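You operate a simulated robot arm through the tools that you are given. There is no shell and no other tool. Be economical: measure what you need, move in short steps, check, and stop when the job is done.

You are at the controls of a simulated two-armed robot. One attempt, no reset.

JOB
Pick up the glove box from the purple-edged bench with one hand, pass it to the other hand and put it on the work top of the draining rack. Set down upright: glove box.

It is judged by the outcome, as a careful person would: the job done as asked, and still so three seconds after it is handed in. It fails if anything else is knocked over, pushed out of place, dropped, spilled or broken.

ROBOT AND FRAMES
Two 6-joint arms with two-finger parallel grippers on one trunk, on a base that drives. Base frame: it is fixed to the floor where the robot stands at the start and does not move with it; the origin is under the middle of the robot, x ahead of it, y to its left, z up; the surface under the hand at the start is at about z = 0.9. Lengths are in m, angles in rad, forces in N, time in s.
The left shoulder is at the start at [0.06, 0.187, 1.147], the right one opposite. With the tool pointing down near the work surface each hand reaches from about 0.28 to 0.62 m from the robot's upright axis, wherever it stands, measured 20 degrees to its own side. Places, roughly: work top of the draining rack [-1.7, 0.6, 0.8]. Payload 1.57 kg a hand.
The tool frame of a hand sits at the grasp point between the pads (the TCP): z along the fingers, y along the line on which they close. The tips reach 0.03 m beyond it. Largest opening 0.11 m; finger width 0.024, thickness 0.012; the body of the gripper, 0.048 by 0.112 m, starts 0.078 m behind the TCP.
Orientation is told as [roll, pitch, yaw] about the base's x, y, z axes, in that order, counted from this pose: with the fingers straight down and closing along the base's y, the tool's x points along the base's -x, its y along +y and its z along -z.

CONTROLS
- The arms move only by the tool drive_tool. It takes "left_targets", "right_targets" or both (then of equal length, played together; a hand with none holds still); each is a list of rows, each a list of 3 entries, a list of its own where there are three numbers: the shift along the base's x, y, z in m, then the turn, a rotation vector about the base's x, y, z in rad, then the gripper command, from -1 (shut) to 1 (fully open), values between in proportion. In form: [[[dx, dy, dz], [rx, ry, rz], grip], ...]. A call has 1 to 8 rows; each row is the pose to reach, as a shift and turn from the pose commanded when the call began. A row lasts 0.2 s, in which the tool goes at most 0.05 m and 0.15 rad; a call with a longer step from one row to the next is refused whole, and so is a gripper value outside its range. A pose out of reach is approached as far as the arm can. The call stops where the force on the tool passes 40 N (or 10 N more than at its start, if that is more) or the arm is blocked; 0.2 s more then pass. The fingers move at their own pace (about 0.153 m/s each) and stop on an object; they squeeze with about 43 N. The grip force told is the motor's: it shows also when the fingers shut on nothing. Time passes only in rows, and 0.2 s behind the last, so rows that repeat a pose let the fingers close. It gives the time, the measured TCP pose, the force on the tool (base axes), the opening and the grip force at its end, in the units of the frame above (readings bear some noise), with the torque about the TCP (base axes, N m) and any sound that the robot's microphone picked up.
- Cameras (640 x 400 px; columns grow to the right, rows downward): "scene" is now at [0.0135, 0.0075, 1.6852]; the picture's right is [0.12, -0.99, 0.00], its down [-0.79, -0.09, -0.61] and it looks along [0.61, 0.07, -0.79] (base axes); focal length 262 px, centre (320, 200). "left" rides on the left gripper at [0.07, -0.016, -0.141] in its tool frame; the picture's right is [0.23, 0.97, 0.00], its down [-0.86, 0.20, -0.48] and it looks along [-0.47, 0.11, 0.88] (tool axes); focal length 222 px, centre (320, 200). "right" rides on the right gripper at [0.07, 0.016, -0.141] in its tool frame; the picture's right is [-0.23, 0.97, 0.00], its down [-0.86, -0.20, -0.48] and it looks along [-0.47, -0.11, 0.88] (tool axes); focal length 222 px, centre (320, 200). There is no depth. A picture from a camera that has moved, and an enlarged one, comes with that camera's place and axes in the base frame and with its lens.
- get_image(camera): a new picture of that camera. It takes no simulated time.
- lift_body(by): slides the trunk up (or, below 0, down) by that many m; the arms and the scene camera ride with it, the base frame stays. It gives what a move gives, with no picture.
- drive_base(legs): drives the robot by 1 to 6 legs, each [ahead, left, turn to the left] in m, m and rad, along the robot's own axes; the way and the turn of a leg run together, so that a leg with both is an arc; at most 1.5 m and 3.142 rad a leg. The arms and the cameras ride along, it lands a little off, and it stops where it bumps. It gives what a move gives.
- aim_head(pan, tilt): turns the head with the scene camera to pan (to the left, within 1.501 rad either way) and tilt (down, from -0.506 to 1.204), counted from straight ahead of the robot. It gives what a move gives.
- close_up(camera, box): a new picture of the part [left, top, right, bottom] of that camera's present view, enlarged. It takes no simulated time.
- sign_off(): hands the job in; it is judged then, once.

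Go step by step. Nothing tells you exact positions but the pictures and the camera data: compare them with the known pose of the tool, close in by small moves and look again before you grip or let go. The budget is 120 turns and 92 pictures, counting those below and the enlarged ones. Unless the task says otherwise, let go and move clear before handing in, and close with one line.

The tools are called after "Emit:" as a command line: name --argument value ..., lists and objects as JSON in quotes. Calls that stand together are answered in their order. drive_tool: Moves the arms, as the interface text tells. Its arguments: {"type":"object","properties":{"left_targets":{"type":"array","items":{"type":"array"}},"right_targets":{"type":"array","items":{"type":"array"}}},"required":[]} The other tools are called the same way: lift_body (by) slides the trunk up or down; drive_base (legs) drives the base; aim_head (pan, tilt) turns the head that bears the scene camera; get_image (camera) takes a picture; close_up (camera, box) takes an enlarged picture of a part of a camera's view; sign_off () hands the job in.

At the start:

```text
time: 0.0
left_tool_pos: [0.3978, 0.3386, 1.1611]
left_orientation: [-0.001, 0.0, -0.001]
left_contact_force: [0.5, -0.6, 0.1]
left_wrist_torque: [-0.01, 0.01, -0.02]
left_grip_width: 0.1099
left_gripper_force: 0.0
right_tool_pos: [0.4515, -0.0402, 1.225]
right_orientation: [0.001, -0.001, 0.0]
right_contact_force: [-0.5, 0.3, -0.7]
right_wrist_torque: [-0.02, 0.0, -0.02]
right_grip_width: 0.1101
right_gripper_force: 0.1
trunk travel left (down, up): [-0.775, 0.215]
robot x, y, heading: [0.0001, -0.0032, 0.001]
head pan, tilt: [0.117, 0.911]
```

scene: 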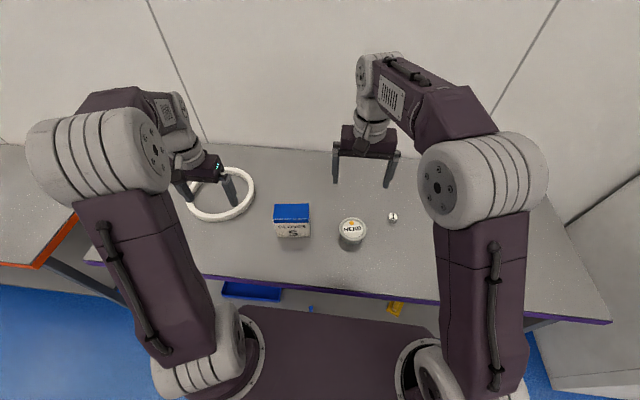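
right: 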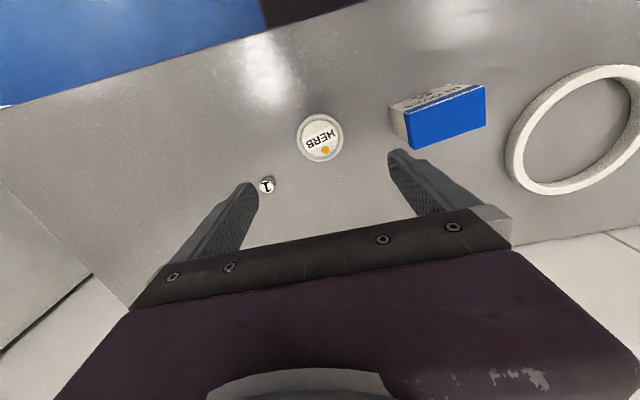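
left: 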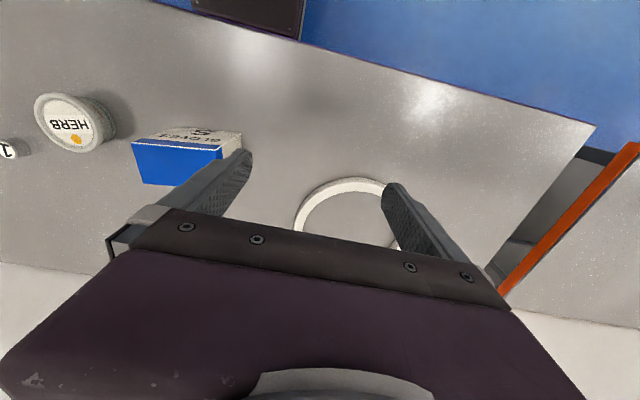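

The glove box (blue top, lettered face) stands near the bench middle, between the ring and the herb pot. I'll look closer to measure it.

Emit:
close_up --camera "scene" --box '[240, 180, 400, 280]'

Emit:
close_up --camera "left" --box '[100, 90, 260, 190]'

Emit:
close_up --camera "right" --box '[360, 60, 520, 160]'

```text
4.00 times, centred on (320, 230) of scene
camera zoom: at [0.0135, 0.0075, 1.6852], right [0.12, -0.99, 0.0], down [-0.79, -0.09, -0.61], along [0.61, 0.07, -0.79], focal length 1050 px, centre (320, 80)
```

zoom: 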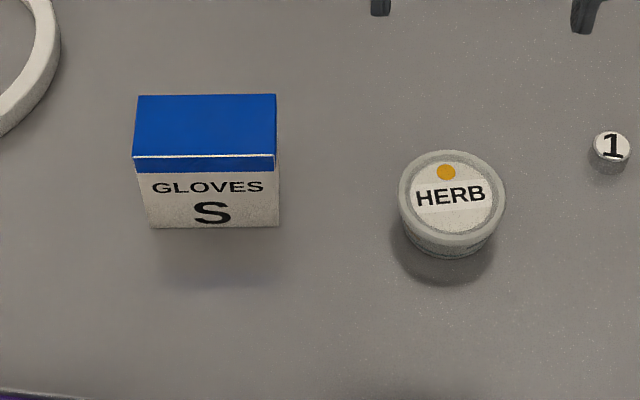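

```text
4.00 times, centred on (180, 140) of left
camera zoom: at [0.3296, 0.322, 1.3017], right [-0.23, 0.97, 0.0], down [0.86, 0.2, 0.48], along [0.47, 0.11, -0.88], focal length 888 px, centre (880, 440)
```

zoom: 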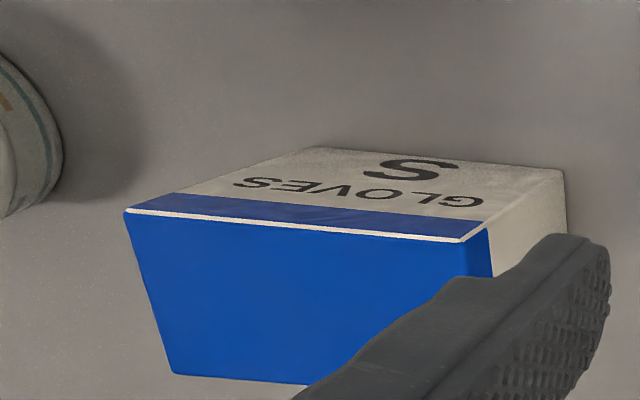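

```text
4.00 times, centred on (440, 110) of right
camera zoom: at [0.3811, -0.0231, 1.367], right [0.23, 0.97, 0.0], down [0.86, -0.2, 0.48], along [0.47, -0.11, -0.88], focal length 888 px, centre (-160, 560)
```

zoom: 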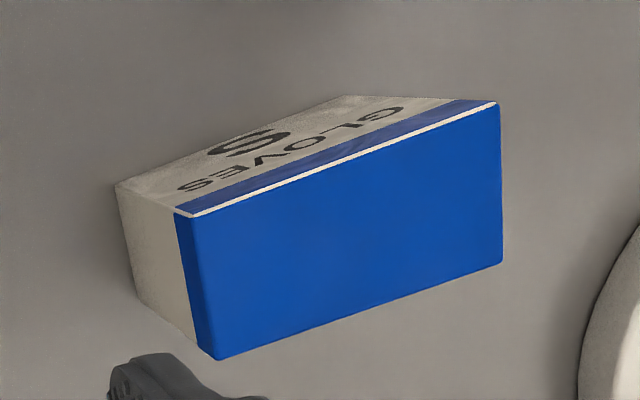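

The box measures about 0.108 x 0.060 x 0.109 m. Its centre is near (0.480, 0.152), its top near z 1.009 and its yaw about +0.14. The left hand will grip across the 0.06 m side, tilted outward so the right hand can take the other half. First I turn the left wrist.

Emit:
drive_tool --left_targets '[[[0, 0, 0.0], [0, 0, -0.14], 1], [[0, 0, 0.0], [0, 0, -0.28], 1], [[0, 0, 0.0], [0, 0, -0.42], 1], [[0, 0, 0.0], [0, 0, -0.56], 1], [[0, 0, 0.0], [0, 0, -0.7], 1], [[0, 0, 0.0], [0, 0, -0.84], 1], [[0, 0, 0.0], [0, 0, -0.98], 1], [[0, 0, 0.0], [0, 0, -1.12], 1]]'

Emit:
drive_tool --left_targets '[[[0, 0, 0.0], [0, 0, -0.14], 1], [[0, 0, 0], [0, 0, -0.31], 1]]'

```text
time: 1.8
left_tool_pos: [0.3982, 0.3388, 1.1606]
left_orientation: [0.0, 0.002, -1.124]
left_contact_force: [0.2, -0.2, 0.2]
left_wrist_torque: [0.01, 0.02, -0.01]
left_grip_width: 0.1102
left_gripper_force: 0.2
right_tool_pos: [0.4509, -0.0393, 1.2258]
right_orientation: [-0.001, 0.001, 0.002]
right_contact_force: [-0.2, -0.2, -0.2]
right_wrist_torque: [-0.02, 0.02, 0.04]
right_grip_width: 0.1099
right_gripper_force: 0.0
trunk travel left (down, up): [-0.775, 0.215]
robot x, y, heading: [0.0026, 0.0003, 0.0]
head pan, tilt: [0.117, 0.911]
```

```text
refused: row 2 steps farther than a row can; nothing moved
```

The left yaw is partway. I'll finish it and turn the right wrist the other way at the same time.

Emit:
drive_tool --left_targets '[[[0, 0, 0.0], [0, 0, -0.14], 1], [[0, 0, 0.0], [0, 0, -0.28], 1], [[0, 0, 0.0], [0, 0, -0.31], 1], [[0, 0, 0.0], [0, 0, -0.31], 1], [[0, 0, 0.0], [0, 0, -0.31], 1], [[0, 0, 0.0], [0, 0, -0.31], 1], [[0, 0, 0.0], [0, 0, -0.31], 1], [[0, 0, 0.0], [0, 0, -0.31], 1]]' --right_targets '[[[0, -0.03, 0.0], [0, 0, 0.14], 1], [[0, -0.06, 0.0], [0, 0, 0.28], 1], [[0, -0.09, 0.0], [0, 0, 0.42], 1], [[0, -0.12, 0.0], [0, 0, 0.56], 1], [[0, -0.15, 0.0], [0, 0, 0.7], 1], [[0, -0.18, 0.0], [0, 0, 0.84], 1], [[0, -0.18, 0.0], [0, 0, 0.98], 1], [[0, -0.18, 0.0], [0, 0, 1.12], 1]]'

Emit:
drive_tool --left_targets '[[[0.02, -0.03, 0.0], [-0.124, -0.0175, 0], 1], [[0.04, -0.06, 0.0], [-0.247, -0.035, 0], 1], [[0.06, -0.09, 0.0], [-0.37, -0.052, 0], 1], [[0.078, -0.11, 0.0], [-0.495, -0.07, 0], 1], [[0.078, -0.11, 0.0], [-0.495, -0.07, 0], 1]]' --right_targets '[[[0, 0, 0], [0, 0, 0.14], 1], [[0, 0, 0], [0, 0, 0.28], 1], [[0, 0, 0], [0, 0, 0.42], 1], [[0, 0, 0], [0, 0, 0.45], 1], [[0, 0, 0], [0, 0, 0.45], 1]]'

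Emit:
get_image --camera "scene"

Emit:
get_image --camera "left"

```text
time: 3.6
left_tool_pos: [0.398, 0.3375, 1.16]
left_orientation: [0.0, 0.0, -1.43]
left_contact_force: [-0.1, -0.7, 0.1]
left_wrist_torque: [0.02, 0.0, 0.02]
left_grip_width: 0.1099
left_gripper_force: 0.0
right_tool_pos: [0.4504, -0.2191, 1.2252]
right_orientation: [0.0, 0.0, 1.122]
right_contact_force: [0.0, 0.7, 0.7]
right_wrist_torque: [0.04, -0.02, -0.03]
right_grip_width: 0.1096
right_gripper_force: 0.0
trunk travel left (down, up): [-0.775, 0.215]
robot x, y, heading: [0.0002, -0.0004, 0.0]
head pan, tilt: [0.117, 0.911]
```

```text
time: 4.8
left_tool_pos: [0.4773, 0.2281, 1.1624]
left_orientation: [-0.001, -0.5, -1.432]
left_contact_force: [-1.4, -0.8, -1.0]
left_wrist_torque: [-0.02, 0.0, -0.04]
left_grip_width: 0.1099
left_gripper_force: 0.1
right_tool_pos: [0.4515, -0.2188, 1.2266]
right_orientation: [0.0, 0.001, 1.571]
right_contact_force: [0.3, 0.0, -0.2]
right_wrist_torque: [0.01, -0.07, 0.0]
right_grip_width: 0.1101
right_gripper_force: 0.0
trunk travel left (down, up): [-0.775, 0.215]
robot x, y, heading: [-0.0021, -0.0008, -0.004]
head pan, tilt: [0.117, 0.911]
```

```text
85 pictures are left
camera scene: at [0.013, 0.0074, 1.6852], right [0.12, -0.99, 0.0], down [-0.79, -0.09, -0.61], along [0.61, 0.07, -0.79], focal length 262 px, centre (320, 200)
```

scene: 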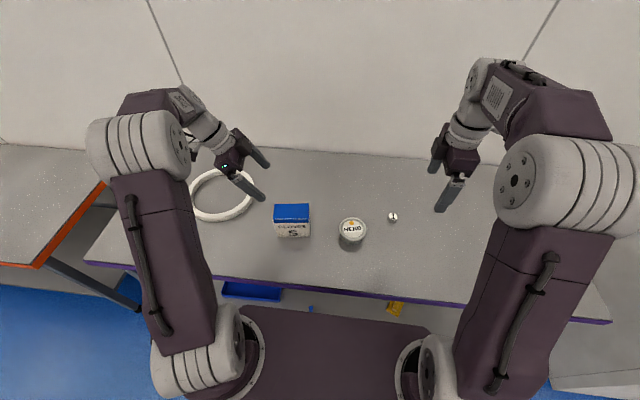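

```text
84 pictures are left
camera left: at [0.4436, 0.3544, 1.2516], right [0.94, 0.33, -0.11], down [0.27, -0.49, 0.83], along [0.22, -0.81, -0.55], focal length 222 px, centre (320, 200)
```

left: 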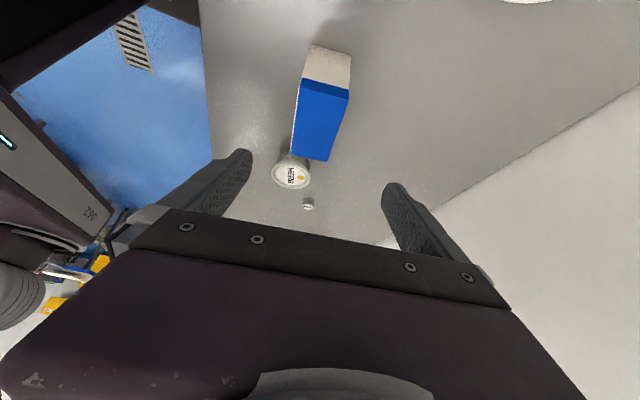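

Both views agree: box centre is about (0.479, 0.155). I'll lower the open left hand over the left half of the box and check.

Emit:
drive_tool --left_targets '[[[-0.003, -0.02, -0.03], [0, 0, 0], 1], [[-0.003, -0.04, -0.06], [0, 0, 0], 1], [[-0.003, -0.04, -0.09], [0, 0, 0], 1], [[-0.003, -0.04, -0.12], [0, 0, 0], 1], [[-0.003, -0.04, -0.15], [0, 0, 0], 1], [[-0.003, -0.04, -0.18], [0, 0, 0], 1]]'

Emit:
get_image --camera "left"

Emit:
close_up --camera "scene" --box '[200, 150, 360, 250]'

```text
time: 6.2
left_tool_pos: [0.4754, 0.188, 0.9805]
left_orientation: [-0.001, -0.501, -1.429]
left_contact_force: [-0.3, -0.8, 0.2]
left_wrist_torque: [0.01, 0.02, 0.01]
left_grip_width: 0.11
left_gripper_force: 0.1
right_tool_pos: [0.4514, -0.2189, 1.2265]
right_orientation: [0.0, -0.002, 1.57]
right_contact_force: [0.2, -0.3, -0.1]
right_wrist_torque: [0.0, 0.0, 0.01]
right_grip_width: 0.1101
right_gripper_force: 0.1
trunk travel left (down, up): [-0.775, 0.215]
robot x, y, heading: [0.0005, -0.0003, 0.003]
head pan, tilt: [0.117, 0.911]
```

```text
83 pictures are left
camera left: at [0.4413, 0.3137, 1.0705], right [0.94, 0.33, -0.11], down [0.27, -0.49, 0.83], along [0.22, -0.81, -0.55], focal length 222 px, centre (320, 200)
```

left: 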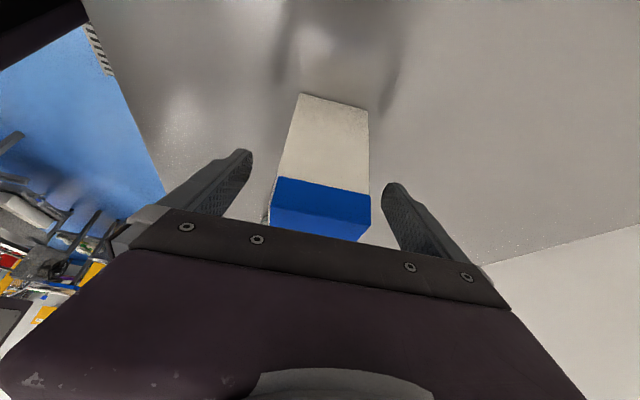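

```text
4.00 times, centred on (280, 200) of scene
camera zoom: at [0.0143, 0.0081, 1.6852], right [0.12, -0.99, 0.0], down [-0.79, -0.09, -0.61], along [0.61, 0.07, -0.79], focal length 1050 px, centre (480, 200)
```

zoom: 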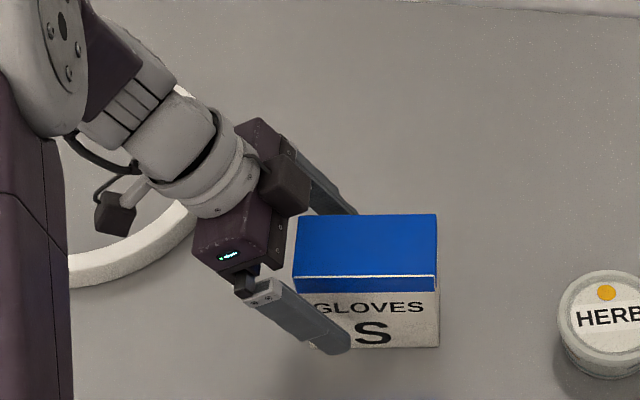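

The fingers straddle the left half cleanly, so I'll close and lift a little.

Emit:
drive_tool --left_targets '[[[0, 0, 0], [0, 0, 0], 0.2], [[0, 0, 0], [0, 0, 0], -0.2], [[0, 0, 0], [0, 0, 0], -0.6], [[0, 0, 0], [0, 0, 0], -1], [[0, 0, 0], [0, 0, 0], -1]]'

Emit:
drive_tool --left_targets '[[[0, 0, 0.02], [0, 0, 0], -1], [[0, 0, 0.04], [0, 0, 0], -1], [[0, 0, 0.06], [0, 0, 0], -1], [[0, 0, 0.06], [0, 0, 0], -1]]'

Emit:
get_image --camera "scene"

```text
time: 7.4
left_tool_pos: [0.4756, 0.1881, 0.9804]
left_orientation: [0.001, -0.499, -1.429]
left_contact_force: [-0.4, 0.0, -0.8]
left_wrist_torque: [0.08, 0.03, 0.02]
left_grip_width: 0.0598
left_gripper_force: 42.5
right_tool_pos: [0.4505, -0.2191, 1.2254]
right_orientation: [-0.001, 0.001, 1.57]
right_contact_force: [1.0, -0.7, 0.5]
right_wrist_torque: [-0.04, -0.02, 0.01]
right_grip_width: 0.1097
right_gripper_force: 0.1
trunk travel left (down, up): [-0.775, 0.215]
robot x, y, heading: [0.0006, 0.0005, -0.004]
head pan, tilt: [0.117, 0.911]
```

```text
time: 8.4
left_tool_pos: [0.4748, 0.1889, 1.042]
left_orientation: [-0.002, -0.501, -1.428]
left_contact_force: [-0.4, 0.1, -3.1]
left_wrist_torque: [0.07, 0.05, -0.02]
left_grip_width: 0.0596
left_gripper_force: 42.9
right_tool_pos: [0.4513, -0.2191, 1.2246]
right_orientation: [0.0, -0.001, 1.572]
right_contact_force: [0.6, -0.1, 1.3]
right_wrist_torque: [0.04, 0.0, -0.01]
right_grip_width: 0.11
right_gripper_force: 0.1
trunk travel left (down, up): [-0.775, 0.215]
robot x, y, heading: [-0.0009, 0.0008, 0.002]
head pan, tilt: [0.117, 0.911]
```

```text
81 pictures are left
camera scene: at [0.0142, 0.0077, 1.6852], right [0.12, -0.99, 0.0], down [-0.79, -0.09, -0.61], along [0.61, 0.07, -0.79], focal length 262 px, centre (320, 200)
```

scene: 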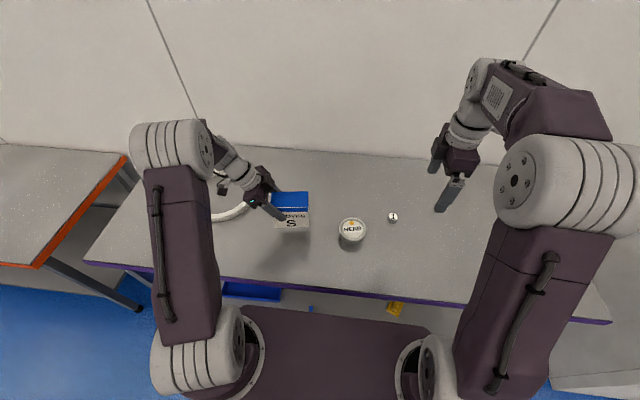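

The box is firmly held and weighs about 0.3 kg. Next I'll lift it to mid-front at about z 1.2 and square it up, while the right hand tilts the opposite way.

Emit:
drive_tool --left_targets '[[[0, 0, 0.04], [0, 0, -0.02], -1], [[-0.01, -0.0, 0.08], [0, 0, -0.04], -1], [[-0.02, -0.03, 0.11], [0, 0, -0.06], -1], [[-0.03, -0.06, 0.14], [0, 0, -0.08], -1], [[-0.04, -0.09, 0.158], [0, 0, -0.1], -1], [[-0.05, -0.12, 0.158], [0, 0, -0.12], -1], [[-0.055, -0.154, 0.158], [0, 0, -0.141], -1], [[-0.055, -0.154, 0.158], [0, 0, -0.141], -1]]' --right_targets '[[[0, 0, 0.01], [0.12, 0, 0], 1], [[0, 0, 0.02], [0.24, 0, 0], 1], [[0, 0, 0.04], [0.36, 0, 0], 1], [[-0.01, 0, 0.06], [0.48, 0, 0], 1], [[-0.02, 0, 0.08], [0.5, 0, 0], 1], [[-0.031, 0, 0.08], [0.5, 0, 0], 1], [[-0.031, 0, 0.08], [0.5, 0, 0], 1], [[-0.031, 0, 0.08], [0.5, 0, 0], 1]]'

Emit:
aim_head --pan 0.0 --tilt 0.8

Emit:
get_image --camera "scene"

Emit:
get_image --camera "right"

```text
time: 10.2
left_tool_pos: [0.4177, 0.0336, 1.1994]
left_orientation: [0.0, -0.501, -1.571]
left_contact_force: [0.2, 0.0, -2.9]
left_wrist_torque: [0.09, 0.01, 0.0]
left_grip_width: 0.0597
left_gripper_force: 43.3
right_tool_pos: [0.4202, -0.2191, 1.3075]
right_orientation: [0.001, -0.5, 1.57]
right_contact_force: [0.6, -0.1, 0.1]
right_wrist_torque: [-0.05, 0.02, -0.01]
right_grip_width: 0.11
right_gripper_force: 0.1
trunk travel left (down, up): [-0.775, 0.215]
robot x, y, heading: [-0.001, -0.0041, -0.001]
head pan, tilt: [0.117, 0.911]
```

```text
time: 10.9
left_tool_pos: [0.4193, 0.0335, 1.1988]
left_orientation: [0.001, -0.5, -1.571]
left_contact_force: [-0.1, 0.3, -2.3]
left_wrist_torque: [0.09, 0.03, -0.01]
left_grip_width: 0.0595
left_gripper_force: 42.9
right_tool_pos: [0.4194, -0.2185, 1.3059]
right_orientation: [0.001, -0.498, 1.568]
right_contact_force: [0.0, -0.2, 0.0]
right_wrist_torque: [0.01, 0.01, -0.06]
right_grip_width: 0.1102
right_gripper_force: 0.0
trunk travel left (down, up): [-0.775, 0.215]
robot x, y, heading: [0.0033, -0.0026, 0.002]
head pan, tilt: [0.0, 0.799]
```

```text
80 pictures are left
camera scene: at [0.0201, -0.0007, 1.6939], right [0.0, -1.0, 0.0], down [-0.72, 0.0, -0.7], along [0.7, 0.0, -0.72], focal length 262 px, centre (320, 200)
```

scene: 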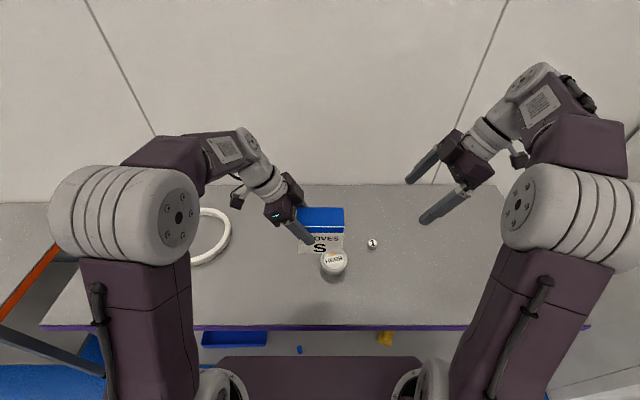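

```text
79 pictures are left
camera right: at [0.4033, -0.3482, 1.3964], right [-0.97, 0.2, 0.11], down [0.2, 0.52, 0.83], along [0.11, 0.83, -0.55], focal length 222 px, centre (320, 200)
```

right: 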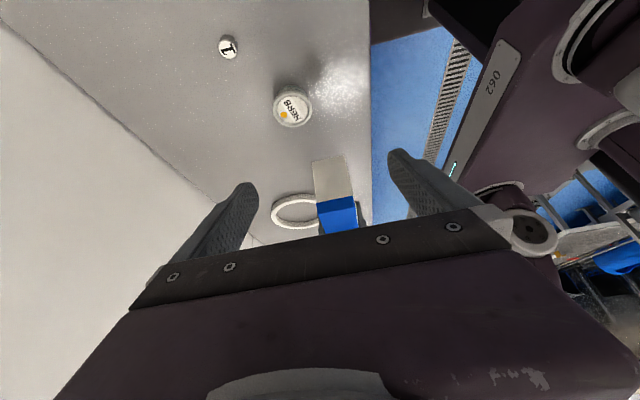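

Geometry is mirrored as planned, with the box centre at about (0.418, 0.001) and its top near z 1.229. I'll bring the open right hand over the right half.

Emit:
drive_tool --right_targets '[[[0, 0.037, -0.02], [0, 0, 0], 1], [[0, 0.075, -0.04], [0, 0, 0], 1], [[0, 0.112, -0.06], [0, 0, 0], 1], [[0, 0.14, -0.075], [0, 0, 0], 1], [[0, 0.165, -0.09], [0, 0, 0], 1], [[0, 0.185, -0.106], [0, 0, 0], 1], [[0, 0.185, -0.106], [0, 0, 0], 1]]'

Emit:
close_up --camera "scene" --box '[240, 160, 400, 260]'

Emit:
get_image --camera "right"

```text
time: 12.5
left_tool_pos: [0.4183, 0.034, 1.1986]
left_orientation: [-0.001, -0.5, -1.57]
left_contact_force: [-0.5, 0.1, -4.3]
left_wrist_torque: [0.11, -0.05, -0.01]
left_grip_width: 0.0595
left_gripper_force: 43.5
right_tool_pos: [0.4216, -0.0336, 1.1987]
right_orientation: [0.0, -0.502, 1.57]
right_contact_force: [0.6, -0.4, 0.1]
right_wrist_torque: [-0.01, 0.01, 0.01]
right_grip_width: 0.1098
right_gripper_force: 0.2
trunk travel left (down, up): [-0.775, 0.215]
robot x, y, heading: [-0.0019, -0.0012, 0.0]
head pan, tilt: [0.0, 0.799]
```

```text
4.00 times, centred on (320, 210) of scene
camera zoom: at [0.02, -0.0016, 1.6939], right [0.0, -1.0, 0.0], down [-0.72, 0.0, -0.7], along [0.7, 0.0, -0.72], focal length 1050 px, centre (320, 160)
```

zoom: 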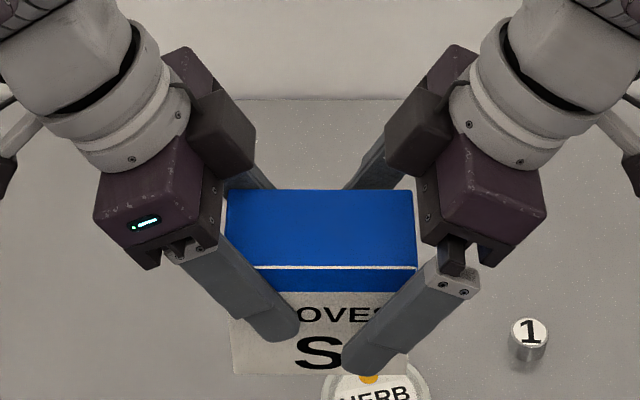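

```text
77 pictures are left
camera right: at [0.4039, -0.1632, 1.2901], right [-0.97, 0.2, 0.11], down [0.2, 0.52, 0.83], along [0.11, 0.83, -0.55], focal length 222 px, centre (320, 200)
```

right: 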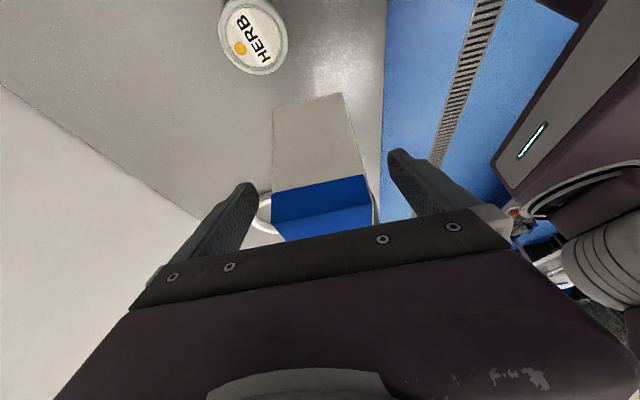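

The right fingers straddle the right half with a clear gap to the left fingers. I'll close the right hand with the left still holding.

Emit:
drive_tool --right_targets '[[[-0.001, 0, 0], [0, 0, 0], 0.3], [[-0.001, 0, 0], [0, 0, 0], 0.1], [[-0.001, 0, 0], [0, 0, 0], -0.2], [[-0.001, 0, 0], [0, 0, 0], -0.6], [[-0.001, 0, 0], [0, 0, 0], -1], [[-0.001, 0, 0], [0, 0, 0], -1]]'

Emit:
close_up --camera "scene" --box '[240, 160, 400, 260]'

```text
time: 13.9
left_tool_pos: [0.4188, 0.0347, 1.1991]
left_orientation: [0.001, -0.502, -1.571]
left_contact_force: [8.8, -0.8, -4.8]
left_wrist_torque: [0.07, 0.38, 0.76]
left_grip_width: 0.0597
left_gripper_force: 42.8
right_tool_pos: [0.4197, -0.0331, 1.2006]
right_orientation: [0.002, -0.501, 1.569]
right_contact_force: [-8.7, -0.6, 1.9]
right_wrist_torque: [0.08, -0.41, -0.23]
right_grip_width: 0.0598
right_gripper_force: 42.9
trunk travel left (down, up): [-0.775, 0.215]
robot x, y, heading: [-0.0017, 0.0015, 0.001]
head pan, tilt: [0.0, 0.799]
```

```text
4.00 times, centred on (320, 210) of scene
camera zoom: at [0.0202, -0.0013, 1.6939], right [0.0, -1.0, 0.0], down [-0.72, 0.0, -0.7], along [0.7, 0.0, -0.72], focal length 1050 px, centre (320, 160)
```

zoom: 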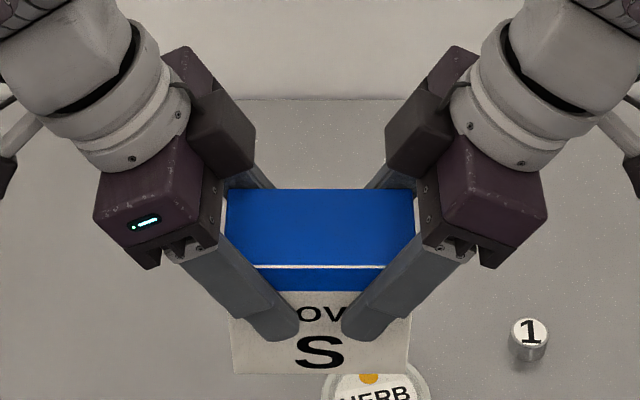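

Both hands now hold the box. I'll open the left hand and withdraw it along its own axis.

Emit:
drive_tool --left_targets '[[[0, 0, 0], [0, 0, 0], -0.3], [[0, 0, 0], [0, 0, 0], 0.4], [[0, 0, 0], [0, 0, 0], 1], [[0, 0, 0], [0, 0, 0], 1], [[0, 0.02, 0.03], [0, 0, 0], 1], [[0, 0.04, 0.06], [0, 0, 0], 1], [[0, 0.07, 0.09], [0, 0, 0], 1], [[0, 0.11, 0.1], [0, 0, 0], 1]]' --right_targets '[[[-0.001, 0, 0], [0, 0, 0], -1], [[-0.001, 0, 0], [0, 0, 0], -1], [[-0.001, 0, 0], [0, 0, 0], -1], [[-0.001, 0, 0], [0, 0, 0], -1], [[-0.001, 0, 0], [0, 0, 0], -1], [[-0.001, 0, 0], [0, 0, 0], -1], [[-0.001, 0, 0], [0, 0, 0], -1], [[-0.001, 0, 0], [0, 0, 0], -1]]'

Emit:
get_image --camera "scene"

```text
time: 15.7
left_tool_pos: [0.4188, 0.1463, 1.2992]
left_orientation: [-0.002, -0.503, -1.571]
left_contact_force: [0.7, 0.9, 0.2]
left_wrist_torque: [-0.04, -0.02, -0.01]
left_grip_width: 0.1103
left_gripper_force: 0.0
right_tool_pos: [0.417, -0.0335, 1.2018]
right_orientation: [0.002, -0.499, 1.57]
right_contact_force: [-0.2, 0.8, 0.6]
right_wrist_torque: [-0.16, 0.0, 0.0]
right_grip_width: 0.0595
right_gripper_force: 43.4
trunk travel left (down, up): [-0.775, 0.215]
robot x, y, heading: [-0.0024, -0.0015, -0.003]
head pan, tilt: [0.0, 0.799]
```

```text
75 pictures are left
camera scene: at [0.0204, 0.001, 1.6939], right [0.0, -1.0, 0.0], down [-0.72, 0.0, -0.7], along [0.7, 0.0, -0.72], focal length 262 px, centre (320, 200)
```

scene: 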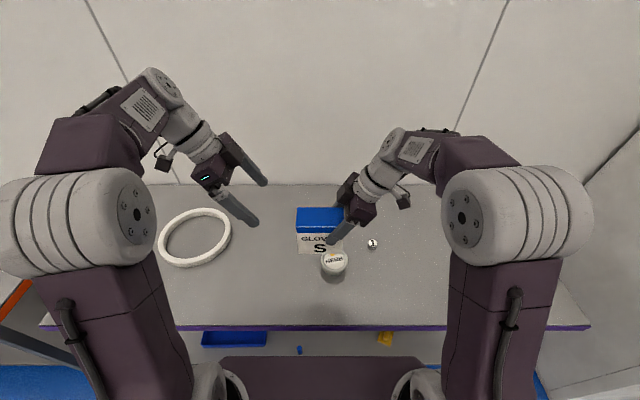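

The handover worked and the right hand holds the box alone. Before driving to the rack behind me I'll look left and right.

Emit:
aim_head --pan 1.5 --tilt 0.35

Emit:
get_image --camera "scene"

Emit:
aim_head --pan -1.5 --tilt 0.35

Emit:
get_image --camera "scene"

```text
time: 17.3
left_tool_pos: [0.4203, 0.1444, 1.2999]
left_orientation: [0.0, -0.498, -1.57]
left_contact_force: [-0.4, 0.3, 0.2]
left_wrist_torque: [0.0, -0.01, 0.0]
left_grip_width: 0.1098
left_gripper_force: 0.0
right_tool_pos: [0.4182, -0.0351, 1.2006]
right_orientation: [0.002, -0.499, 1.568]
right_contact_force: [0.3, 0.6, -0.2]
right_wrist_torque: [-0.1, 0.0, 0.0]
right_grip_width: 0.0597
right_gripper_force: 42.7
trunk travel left (down, up): [-0.775, 0.215]
robot x, y, heading: [0.0013, -0.0035, -0.002]
head pan, tilt: [1.499, 0.351]
```

```text
74 pictures are left
camera scene: at [-0.0537, 0.0915, 1.7336], right [1.0, -0.07, 0.0], down [-0.03, -0.34, -0.94], along [0.07, 0.94, -0.34], focal length 262 px, centre (320, 200)
```

scene: 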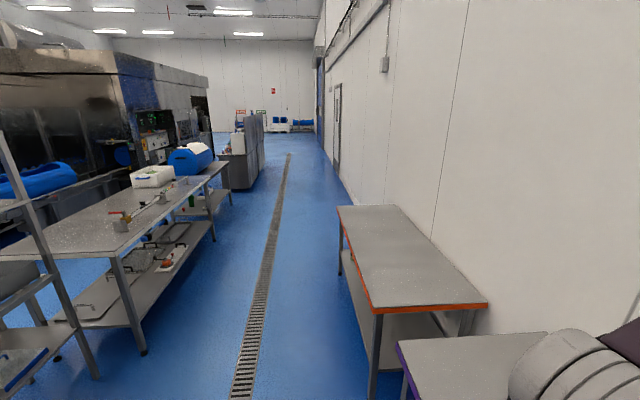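

```text
time: 19.9
left_tool_pos: [0.4191, 0.1432, 1.2981]
left_orientation: [0.0, -0.5, -1.57]
left_contact_force: [0.1, -0.5, -0.9]
left_wrist_torque: [0.0, -0.01, -0.03]
left_grip_width: 0.1101
left_gripper_force: 0.0
right_tool_pos: [0.4189, -0.0344, 1.1994]
right_orientation: [0.003, -0.499, 1.568]
right_contact_force: [0.2, -0.7, -0.4]
right_wrist_torque: [-0.08, 0.02, 0.03]
right_grip_width: 0.0598
right_gripper_force: 42.9
trunk travel left (down, up): [-0.775, 0.215]
robot x, y, heading: [0.0034, -0.0019, 0.003]
head pan, tilt: [-1.499, 0.351]
```

```text
73 pictures are left
camera scene: at [-0.0537, -0.0941, 1.7336], right [-1.0, -0.07, 0.0], down [-0.03, 0.34, -0.94], along [0.07, -0.94, -0.34], focal length 262 px, centre (320, 200)
```

scene: 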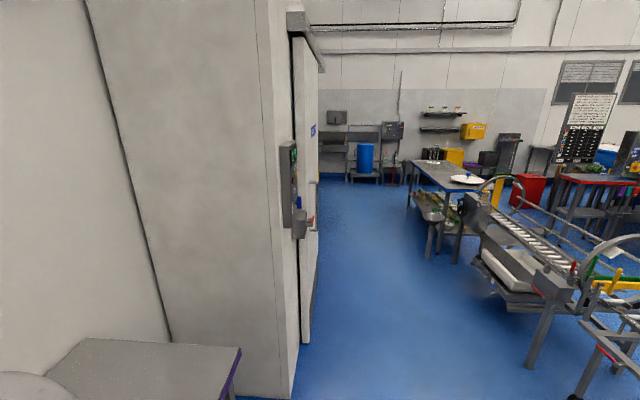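

The rack is behind and to the left, beyond the clear aisle. I'll back off the bench, turn left a quarter and look towards it.

Emit:
drive_base --legs '[[-0.4, 0, 0], [0, 0, 1.571]]'

Emit:
aim_head --pan 1.3 --tilt 0.6

Emit:
get_image --camera "scene"

```text
time: 26.2
left_tool_pos: [-0.5488, 0.4197, 1.2983]
left_orientation: [0.001, -0.499, 0.0]
left_contact_force: [0.4, 0.3, -0.6]
left_wrist_torque: [-0.01, -0.01, 0.01]
left_grip_width: 0.11
left_gripper_force: 0.0
right_tool_pos: [-0.371, 0.4196, 1.1995]
right_orientation: [0.002, -0.502, 3.142]
right_contact_force: [-0.2, -0.2, -0.1]
right_wrist_torque: [0.02, -0.12, -0.01]
right_grip_width: 0.0594
right_gripper_force: 42.8
trunk travel left (down, up): [-0.775, 0.215]
robot x, y, heading: [-0.4051, 0.0018, 1.572]
head pan, tilt: [-1.499, 0.351]
```

```text
time: 28.7
left_tool_pos: [-0.5483, 0.419, 1.2996]
left_orientation: [0.002, -0.501, 0.002]
left_contact_force: [-0.6, 0.3, -0.3]
left_wrist_torque: [0.02, 0.0, 0.01]
left_grip_width: 0.1099
left_gripper_force: 0.1
right_tool_pos: [-0.3705, 0.4179, 1.1998]
right_orientation: [0.002, -0.498, 3.142]
right_contact_force: [0.2, 0.2, -0.1]
right_wrist_torque: [-0.01, -0.13, 0.01]
right_grip_width: 0.0596
right_gripper_force: 43.0
trunk travel left (down, up): [-0.775, 0.215]
robot x, y, heading: [-0.4027, -0.0017, 1.566]
head pan, tilt: [1.3, 0.6]
```

```text
72 pictures are left
camera scene: at [-0.4913, -0.037, 1.7108], right [0.27, 0.96, 0.0], down [0.54, -0.15, -0.83], along [-0.8, 0.22, -0.56], focal length 262 px, centre (320, 200)
```

scene: 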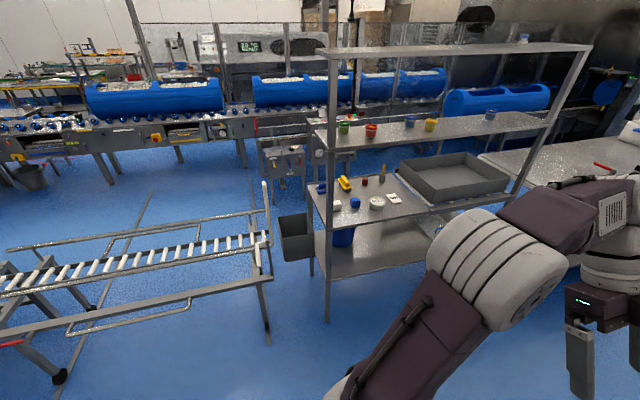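

The rack has a work top with small items and a grey tray, and narrower shelves above it. I'll turn to face it and study it.

Emit:
drive_base --legs '[[0, 0, 1.571]]'

Emit:
aim_head --pan -0.45 --tilt 0.5

Emit:
get_image --camera "scene"

```text
time: 32.9
left_tool_pos: [-0.8252, -0.1441, 1.2985]
left_orientation: [0.001, -0.499, 1.573]
left_contact_force: [0.1, -0.5, -0.5]
left_wrist_torque: [-0.05, 0.01, 0.02]
left_grip_width: 0.11
left_gripper_force: 0.0
right_tool_pos: [-0.8247, 0.035, 1.1996]
right_orientation: [0.002, -0.5, -1.572]
right_contact_force: [-0.5, -0.1, -0.1]
right_wrist_torque: [0.08, 0.02, -0.02]
right_grip_width: 0.0597
right_gripper_force: 43.6
trunk travel left (down, up): [-0.775, 0.215]
robot x, y, heading: [-0.4048, -0.0009, -3.139]
head pan, tilt: [1.3, 0.6]
```

```text
time: 34.7
left_tool_pos: [-0.8242, -0.1423, 1.2996]
left_orientation: [0.001, -0.5, 1.573]
left_contact_force: [-0.4, 0.3, -0.4]
left_wrist_torque: [-0.01, -0.05, 0.02]
left_grip_width: 0.11
left_gripper_force: 0.0
right_tool_pos: [-0.8235, 0.0343, 1.1998]
right_orientation: [0.001, -0.499, -1.572]
right_contact_force: [-0.3, 0.0, 0.3]
right_wrist_torque: [0.09, 0.01, 0.02]
right_grip_width: 0.0594
right_gripper_force: 43.2
trunk travel left (down, up): [-0.775, 0.215]
robot x, y, heading: [-0.406, 0.0004, -3.146]
head pan, tilt: [-0.45, 0.499]
```

```text
71 pictures are left
camera scene: at [-0.4286, 0.0384, 1.7199], right [0.43, 0.9, 0.0], down [0.43, -0.21, -0.88], along [-0.79, 0.38, -0.48], focal length 262 px, centre (320, 200)
```

scene: 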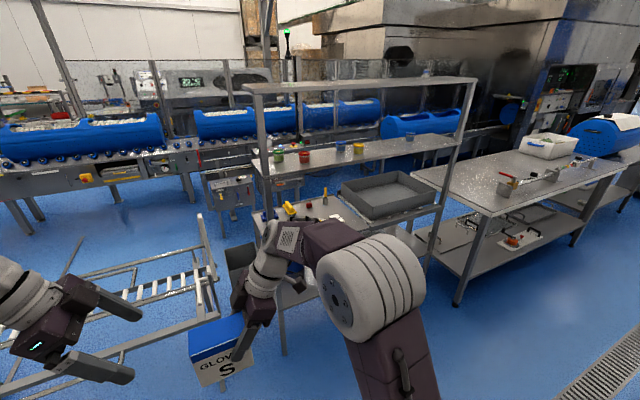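

The rack front edge is near x -1.47, it spans y 0.28 to 1.44, and there is a shelf at about z 1.27 above the 0.8 work top. I'll zoom in for free space.

Emit:
close_up --camera "scene" --box '[230, 130, 470, 280]'

```text
2.67 times, centred on (350, 205) of scene
camera zoom: at [-0.4286, 0.0384, 1.7199], right [0.43, 0.9, 0.0], down [0.43, -0.21, -0.88], along [-0.79, 0.38, -0.48], focal length 700 px, centre (240, 187)
```

zoom: 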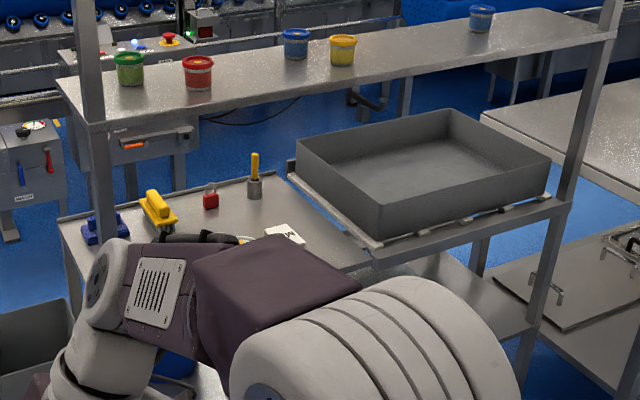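

The arm hides the left-front part of the work top. I'll sidestep to its right to face that part squarely and look again.

Emit:
drive_base --legs '[[0.15, -0.4, 0]]'

Emit:
aim_head --pan -0.1 --tilt 0.6

Emit:
get_image --camera "scene"

```text
time: 37.3
left_tool_pos: [-0.9746, 0.253, 1.2991]
left_orientation: [0.0, -0.5, 1.574]
left_contact_force: [-0.3, 0.1, 0.6]
left_wrist_torque: [0.02, 0.04, 0.06]
left_grip_width: 0.11
left_gripper_force: 0.0
right_tool_pos: [-0.9738, 0.4314, 1.1999]
right_orientation: [0.0, -0.499, -1.569]
right_contact_force: [-0.5, 0.9, 0.3]
right_wrist_torque: [0.1, 0.01, 0.0]
right_grip_width: 0.0595
right_gripper_force: 43.2
trunk travel left (down, up): [-0.775, 0.215]
robot x, y, heading: [-0.5552, 0.3995, -3.138]
head pan, tilt: [-0.45, 0.499]
```

```text
time: 38.1
left_tool_pos: [-0.975, 0.2553, 1.3001]
left_orientation: [-0.003, -0.5, 1.575]
left_contact_force: [-0.3, -0.2, 0.0]
left_wrist_torque: [-0.01, -0.04, -0.02]
left_grip_width: 0.11
left_gripper_force: 0.0
right_tool_pos: [-0.9752, 0.4319, 1.1994]
right_orientation: [0.003, -0.501, -1.568]
right_contact_force: [0.1, -0.1, -0.3]
right_wrist_torque: [0.04, -0.01, 0.02]
right_grip_width: 0.0598
right_gripper_force: 42.7
trunk travel left (down, up): [-0.775, 0.215]
robot x, y, heading: [-0.5552, 0.3971, -3.141]
head pan, tilt: [-0.099, 0.6]
```

```text
69 pictures are left
camera scene: at [-0.5858, 0.4073, 1.7108], right [0.1, 1.0, 0.0], down [0.56, -0.06, -0.82], along [-0.82, 0.08, -0.57], focal length 262 px, centre (320, 200)
```

scene: 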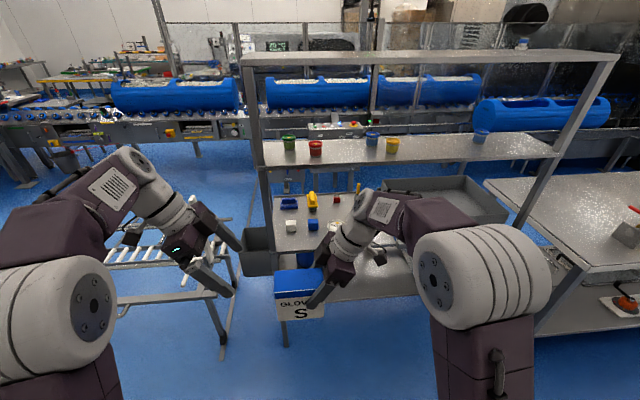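

The right forearm still hides the top. I'll pull both hands back and outward a bit to clear the view.

Emit:
drive_tool --right_targets '[[[0.02, 0.04, -0.02], [0, 0, 0], -1], [[0.04, 0.08, -0.04], [0, 0, 0], -1], [[0.06, 0.12, -0.06], [0, 0, 0], -1], [[0.08, 0.15, -0.08], [0, 0, 0], -1], [[0.09, 0.18, -0.1], [0, 0, 0], -1], [[0.09, 0.2, -0.12], [0, 0, 0], -1]]' --left_targets '[[[0.02, -0.02, -0.02], [0, 0, 0], 1], [[0.04, -0.04, -0.04], [0, 0, 0], 1], [[0.06, -0.06, -0.06], [0, 0, 0], 1], [[0.08, -0.08, -0.08], [0, 0, 0], 1], [[0.09, -0.1, -0.1], [0, 0, 0], 1], [[0.1, -0.1, -0.1], [0, 0, 0], 1]]'

Emit:
get_image --camera "scene"

```text
time: 39.5
left_tool_pos: [-0.8733, 0.1555, 1.1991]
left_orientation: [-0.001, -0.499, 1.575]
left_contact_force: [0.5, 0.5, 0.0]
left_wrist_torque: [-0.01, -0.01, -0.02]
left_grip_width: 0.11
left_gripper_force: 0.1
right_tool_pos: [-0.8844, 0.6328, 1.0799]
right_orientation: [0.002, -0.5, -1.569]
right_contact_force: [0.6, 0.6, 0.2]
right_wrist_torque: [0.1, 0.0, 0.01]
right_grip_width: 0.0598
right_gripper_force: 43.0
trunk travel left (down, up): [-0.775, 0.215]
robot x, y, heading: [-0.556, 0.3987, -3.138]
head pan, tilt: [-0.099, 0.6]
```

```text
68 pictures are left
camera scene: at [-0.586, 0.4087, 1.7108], right [0.1, 1.0, 0.0], down [0.56, -0.06, -0.82], along [-0.82, 0.08, -0.57], focal length 262 px, centre (320, 200)
```

scene: 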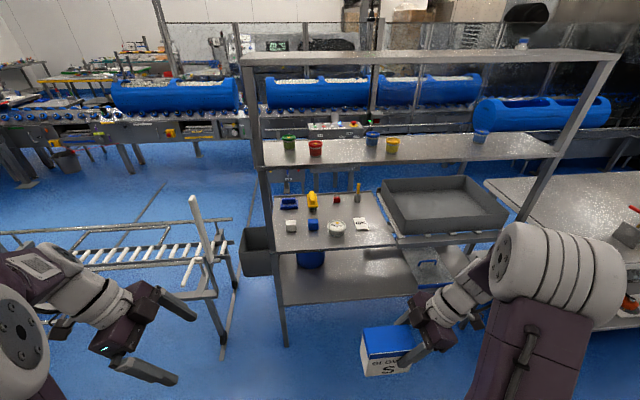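

Emit:
close_up --camera "scene" --box '[240, 160, 416, 270]'

Emit:
close_up --camera "scene" --box '[360, 130, 560, 255]'

```text
3.64 times, centred on (328, 215) of scene
camera zoom: at [-0.586, 0.4087, 1.7108], right [0.1, 1.0, 0.0], down [0.56, -0.06, -0.82], along [-0.82, 0.08, -0.57], focal length 954 px, centre (291, 146)
```

zoom: 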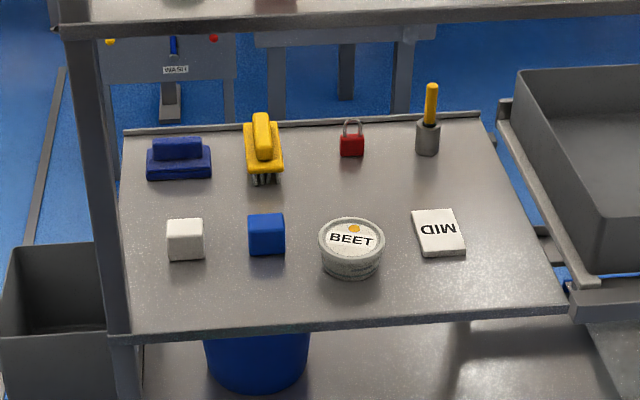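

```text
3.20 times, centred on (460, 192) of scene
camera zoom: at [-0.586, 0.4087, 1.7108], right [0.1, 1.0, 0.0], down [0.56, -0.06, -0.82], along [-0.82, 0.08, -0.57], focal length 840 px, centre (-128, 224)
```

zoom: 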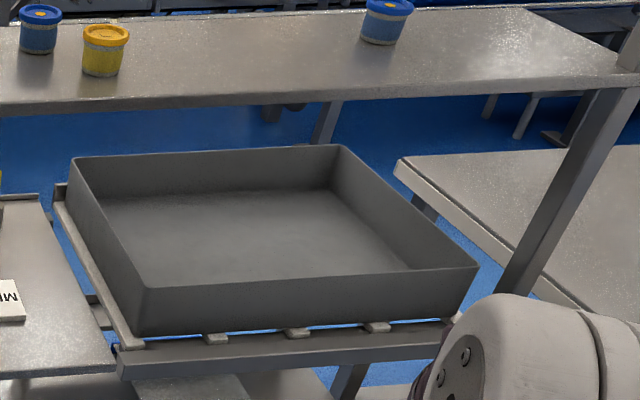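

Work top plate: x from -1.49 to -1.97, y from 0.28 to 0.88, with two rows of items. The strip in front of the cubes (y 0.30–0.54, 0.14 m deep) is free, so I'll set the box at about (-1.555, 0.42). To fit under the shelf I'll lower the trunk and raise the hands relative to it.

Emit:
drive_tool --right_targets '[[[0, -0.03, 0.04], [0, 0, 0], -1], [[0.0, -0.06, 0.08], [0, 0, 0], -1], [[0, -0.09, 0.12], [0, 0, 0], -1], [[0, -0.12, 0.15], [0, 0, 0], -1], [[0, -0.12, 0.15], [0, 0, 0], -1]]' --left_targets '[[[0.02, 0, 0.04], [0, 0, 0], 0], [[0.04, 0, 0.08], [0, 0, 0], -1], [[0.05, 0, 0.12], [0, 0, 0], -1], [[0.05, 0, 0.16], [0, 0, 0], -1], [[0.05, 0, 0.2], [0, 0, 0], -1]]'

Emit:
lift_body --by -0.27

Emit:
get_image --camera "scene"

```text
time: 40.7
left_tool_pos: [-0.8256, 0.1582, 1.3898]
left_orientation: [0.001, -0.498, 1.574]
left_contact_force: [-0.9, 1.0, -0.2]
left_wrist_torque: [-0.03, 0.04, 0.03]
left_grip_width: 0.0001
left_gripper_force: 21.1
left hand out of reach, approached as far as the arm can: row 5
right_tool_pos: [-0.886, 0.5133, 1.2305]
right_orientation: [0.0, -0.503, -1.569]
right_contact_force: [-1.0, 0.1, -2.5]
right_wrist_torque: [0.07, -0.02, 0.01]
right_grip_width: 0.0596
right_gripper_force: 42.7
trunk travel left (down, up): [-0.775, 0.215]
robot x, y, heading: [-0.5571, 0.4009, -3.137]
head pan, tilt: [-0.099, 0.6]
```

```text
time: 43.5
left_tool_pos: [-0.8274, 0.1574, 1.1201]
left_orientation: [0.0, -0.499, 1.576]
left_contact_force: [0.1, -0.5, 0.3]
left_wrist_torque: [-0.02, 0.03, -0.01]
left_grip_width: 0.0
left_gripper_force: 20.9
right_tool_pos: [-0.885, 0.5132, 0.9618]
right_orientation: [0.001, -0.498, -1.569]
right_contact_force: [0.3, -0.9, -3.1]
right_wrist_torque: [0.1, -0.02, 0.0]
right_grip_width: 0.0597
right_gripper_force: 42.9
trunk travel left (down, up): [-0.505, 0.485]
robot x, y, heading: [-0.5555, 0.3972, -3.134]
head pan, tilt: [-0.099, 0.6]
```

```text
65 pictures are left
camera scene: at [-0.5853, 0.4065, 1.4409], right [0.1, 1.0, 0.0], down [0.56, -0.05, -0.82], along [-0.82, 0.08, -0.57], focal length 262 px, centre (320, 200)
```

scene: 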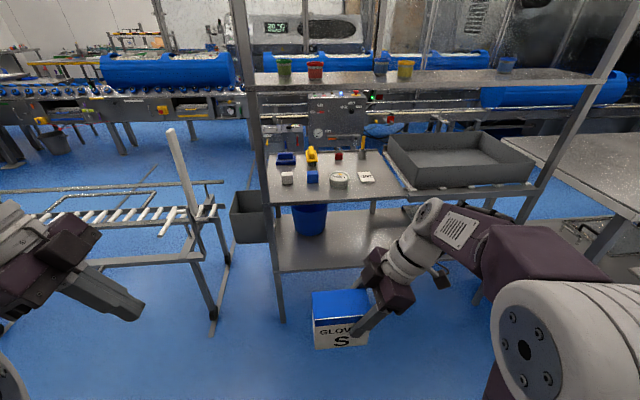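

The arm is now low enough to go under the shelf. I'll extend the right hand a bit, drop slightly, and drive most of the way before checking.

Emit:
drive_tool --right_targets '[[[-0.03, 0, 0], [0, 0, 0], -1], [[-0.06, 0, -0.01], [0, 0, 0], -1], [[-0.09, 0, -0.02], [0, 0, 0], -1], [[-0.09, 0, -0.02], [0, 0, 0], -1]]'

Emit:
drive_base --legs '[[0.4, 0.06, 0]]'

Emit:
aim_head --pan -0.1 --tilt 0.75

Emit:
get_image --camera "scene"

Emit:
get_image --camera "right"

```text
time: 44.5
left_tool_pos: [-0.8249, 0.1566, 1.1201]
left_orientation: [0.003, -0.5, 1.574]
left_contact_force: [0.5, -0.3, 0.7]
left_wrist_torque: [-0.01, 0.03, 0.03]
left_grip_width: 0.0001
left_gripper_force: 21.1
right_tool_pos: [-0.9746, 0.5119, 0.9418]
right_orientation: [0.002, -0.5, -1.567]
right_contact_force: [-0.5, -0.9, -2.3]
right_wrist_torque: [0.1, 0.0, 0.01]
right_grip_width: 0.0599
right_gripper_force: 42.6
trunk travel left (down, up): [-0.505, 0.485]
robot x, y, heading: [-0.5537, 0.3986, -3.136]
head pan, tilt: [-0.099, 0.6]
```

```text
time: 47.0
left_tool_pos: [-1.2295, 0.0948, 1.1191]
left_orientation: [-0.001, -0.499, 1.575]
left_contact_force: [-0.4, -0.7, 0.0]
left_wrist_torque: [-0.04, -0.01, -0.04]
left_grip_width: 0.0002
left_gripper_force: 21.5
right_tool_pos: [-1.3777, 0.4501, 0.9413]
right_orientation: [0.001, -0.498, -1.57]
right_contact_force: [0.4, 0.0, -2.6]
right_wrist_torque: [0.1, 0.0, -0.02]
right_grip_width: 0.0598
right_gripper_force: 43.3
trunk travel left (down, up): [-0.505, 0.485]
robot x, y, heading: [-0.9589, 0.3368, -3.134]
head pan, tilt: [-0.099, 0.6]
```

```text
time: 47.7
left_tool_pos: [-1.2282, 0.095, 1.12]
left_orientation: [-0.001, -0.5, 1.576]
left_contact_force: [-0.2, -1.0, -0.3]
left_wrist_torque: [0.01, 0.01, 0.02]
left_grip_width: 0.0
left_gripper_force: 21.0
right_tool_pos: [-1.3762, 0.4484, 0.9412]
right_orientation: [0.002, -0.5, -1.569]
right_contact_force: [-0.7, 0.1, -2.8]
right_wrist_torque: [0.08, 0.0, -0.01]
right_grip_width: 0.0596
right_gripper_force: 43.0
trunk travel left (down, up): [-0.505, 0.485]
robot x, y, heading: [-0.9578, 0.3366, -3.139]
head pan, tilt: [-0.099, 0.75]
```

```text
64 pictures are left
camera scene: at [-0.9824, 0.3442, 1.428], right [0.1, 1.0, 0.0], down [0.68, -0.07, -0.73], along [-0.73, 0.07, -0.68], focal length 262 px, centre (320, 200)
```

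scene: 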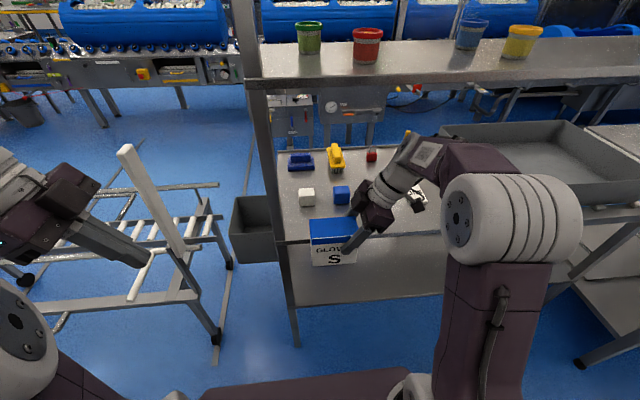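

```text
63 pictures are left
camera right: at [-1.3611, 0.5787, 1.0318], right [0.97, -0.2, 0.11], down [-0.2, -0.52, 0.83], along [-0.11, -0.83, -0.55], focal length 222 px, centre (320, 200)
```

right: 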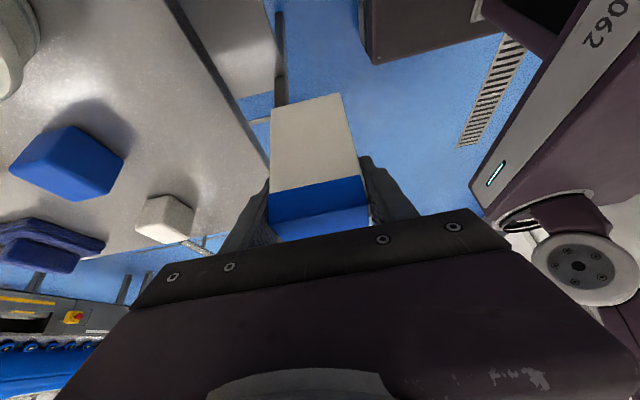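

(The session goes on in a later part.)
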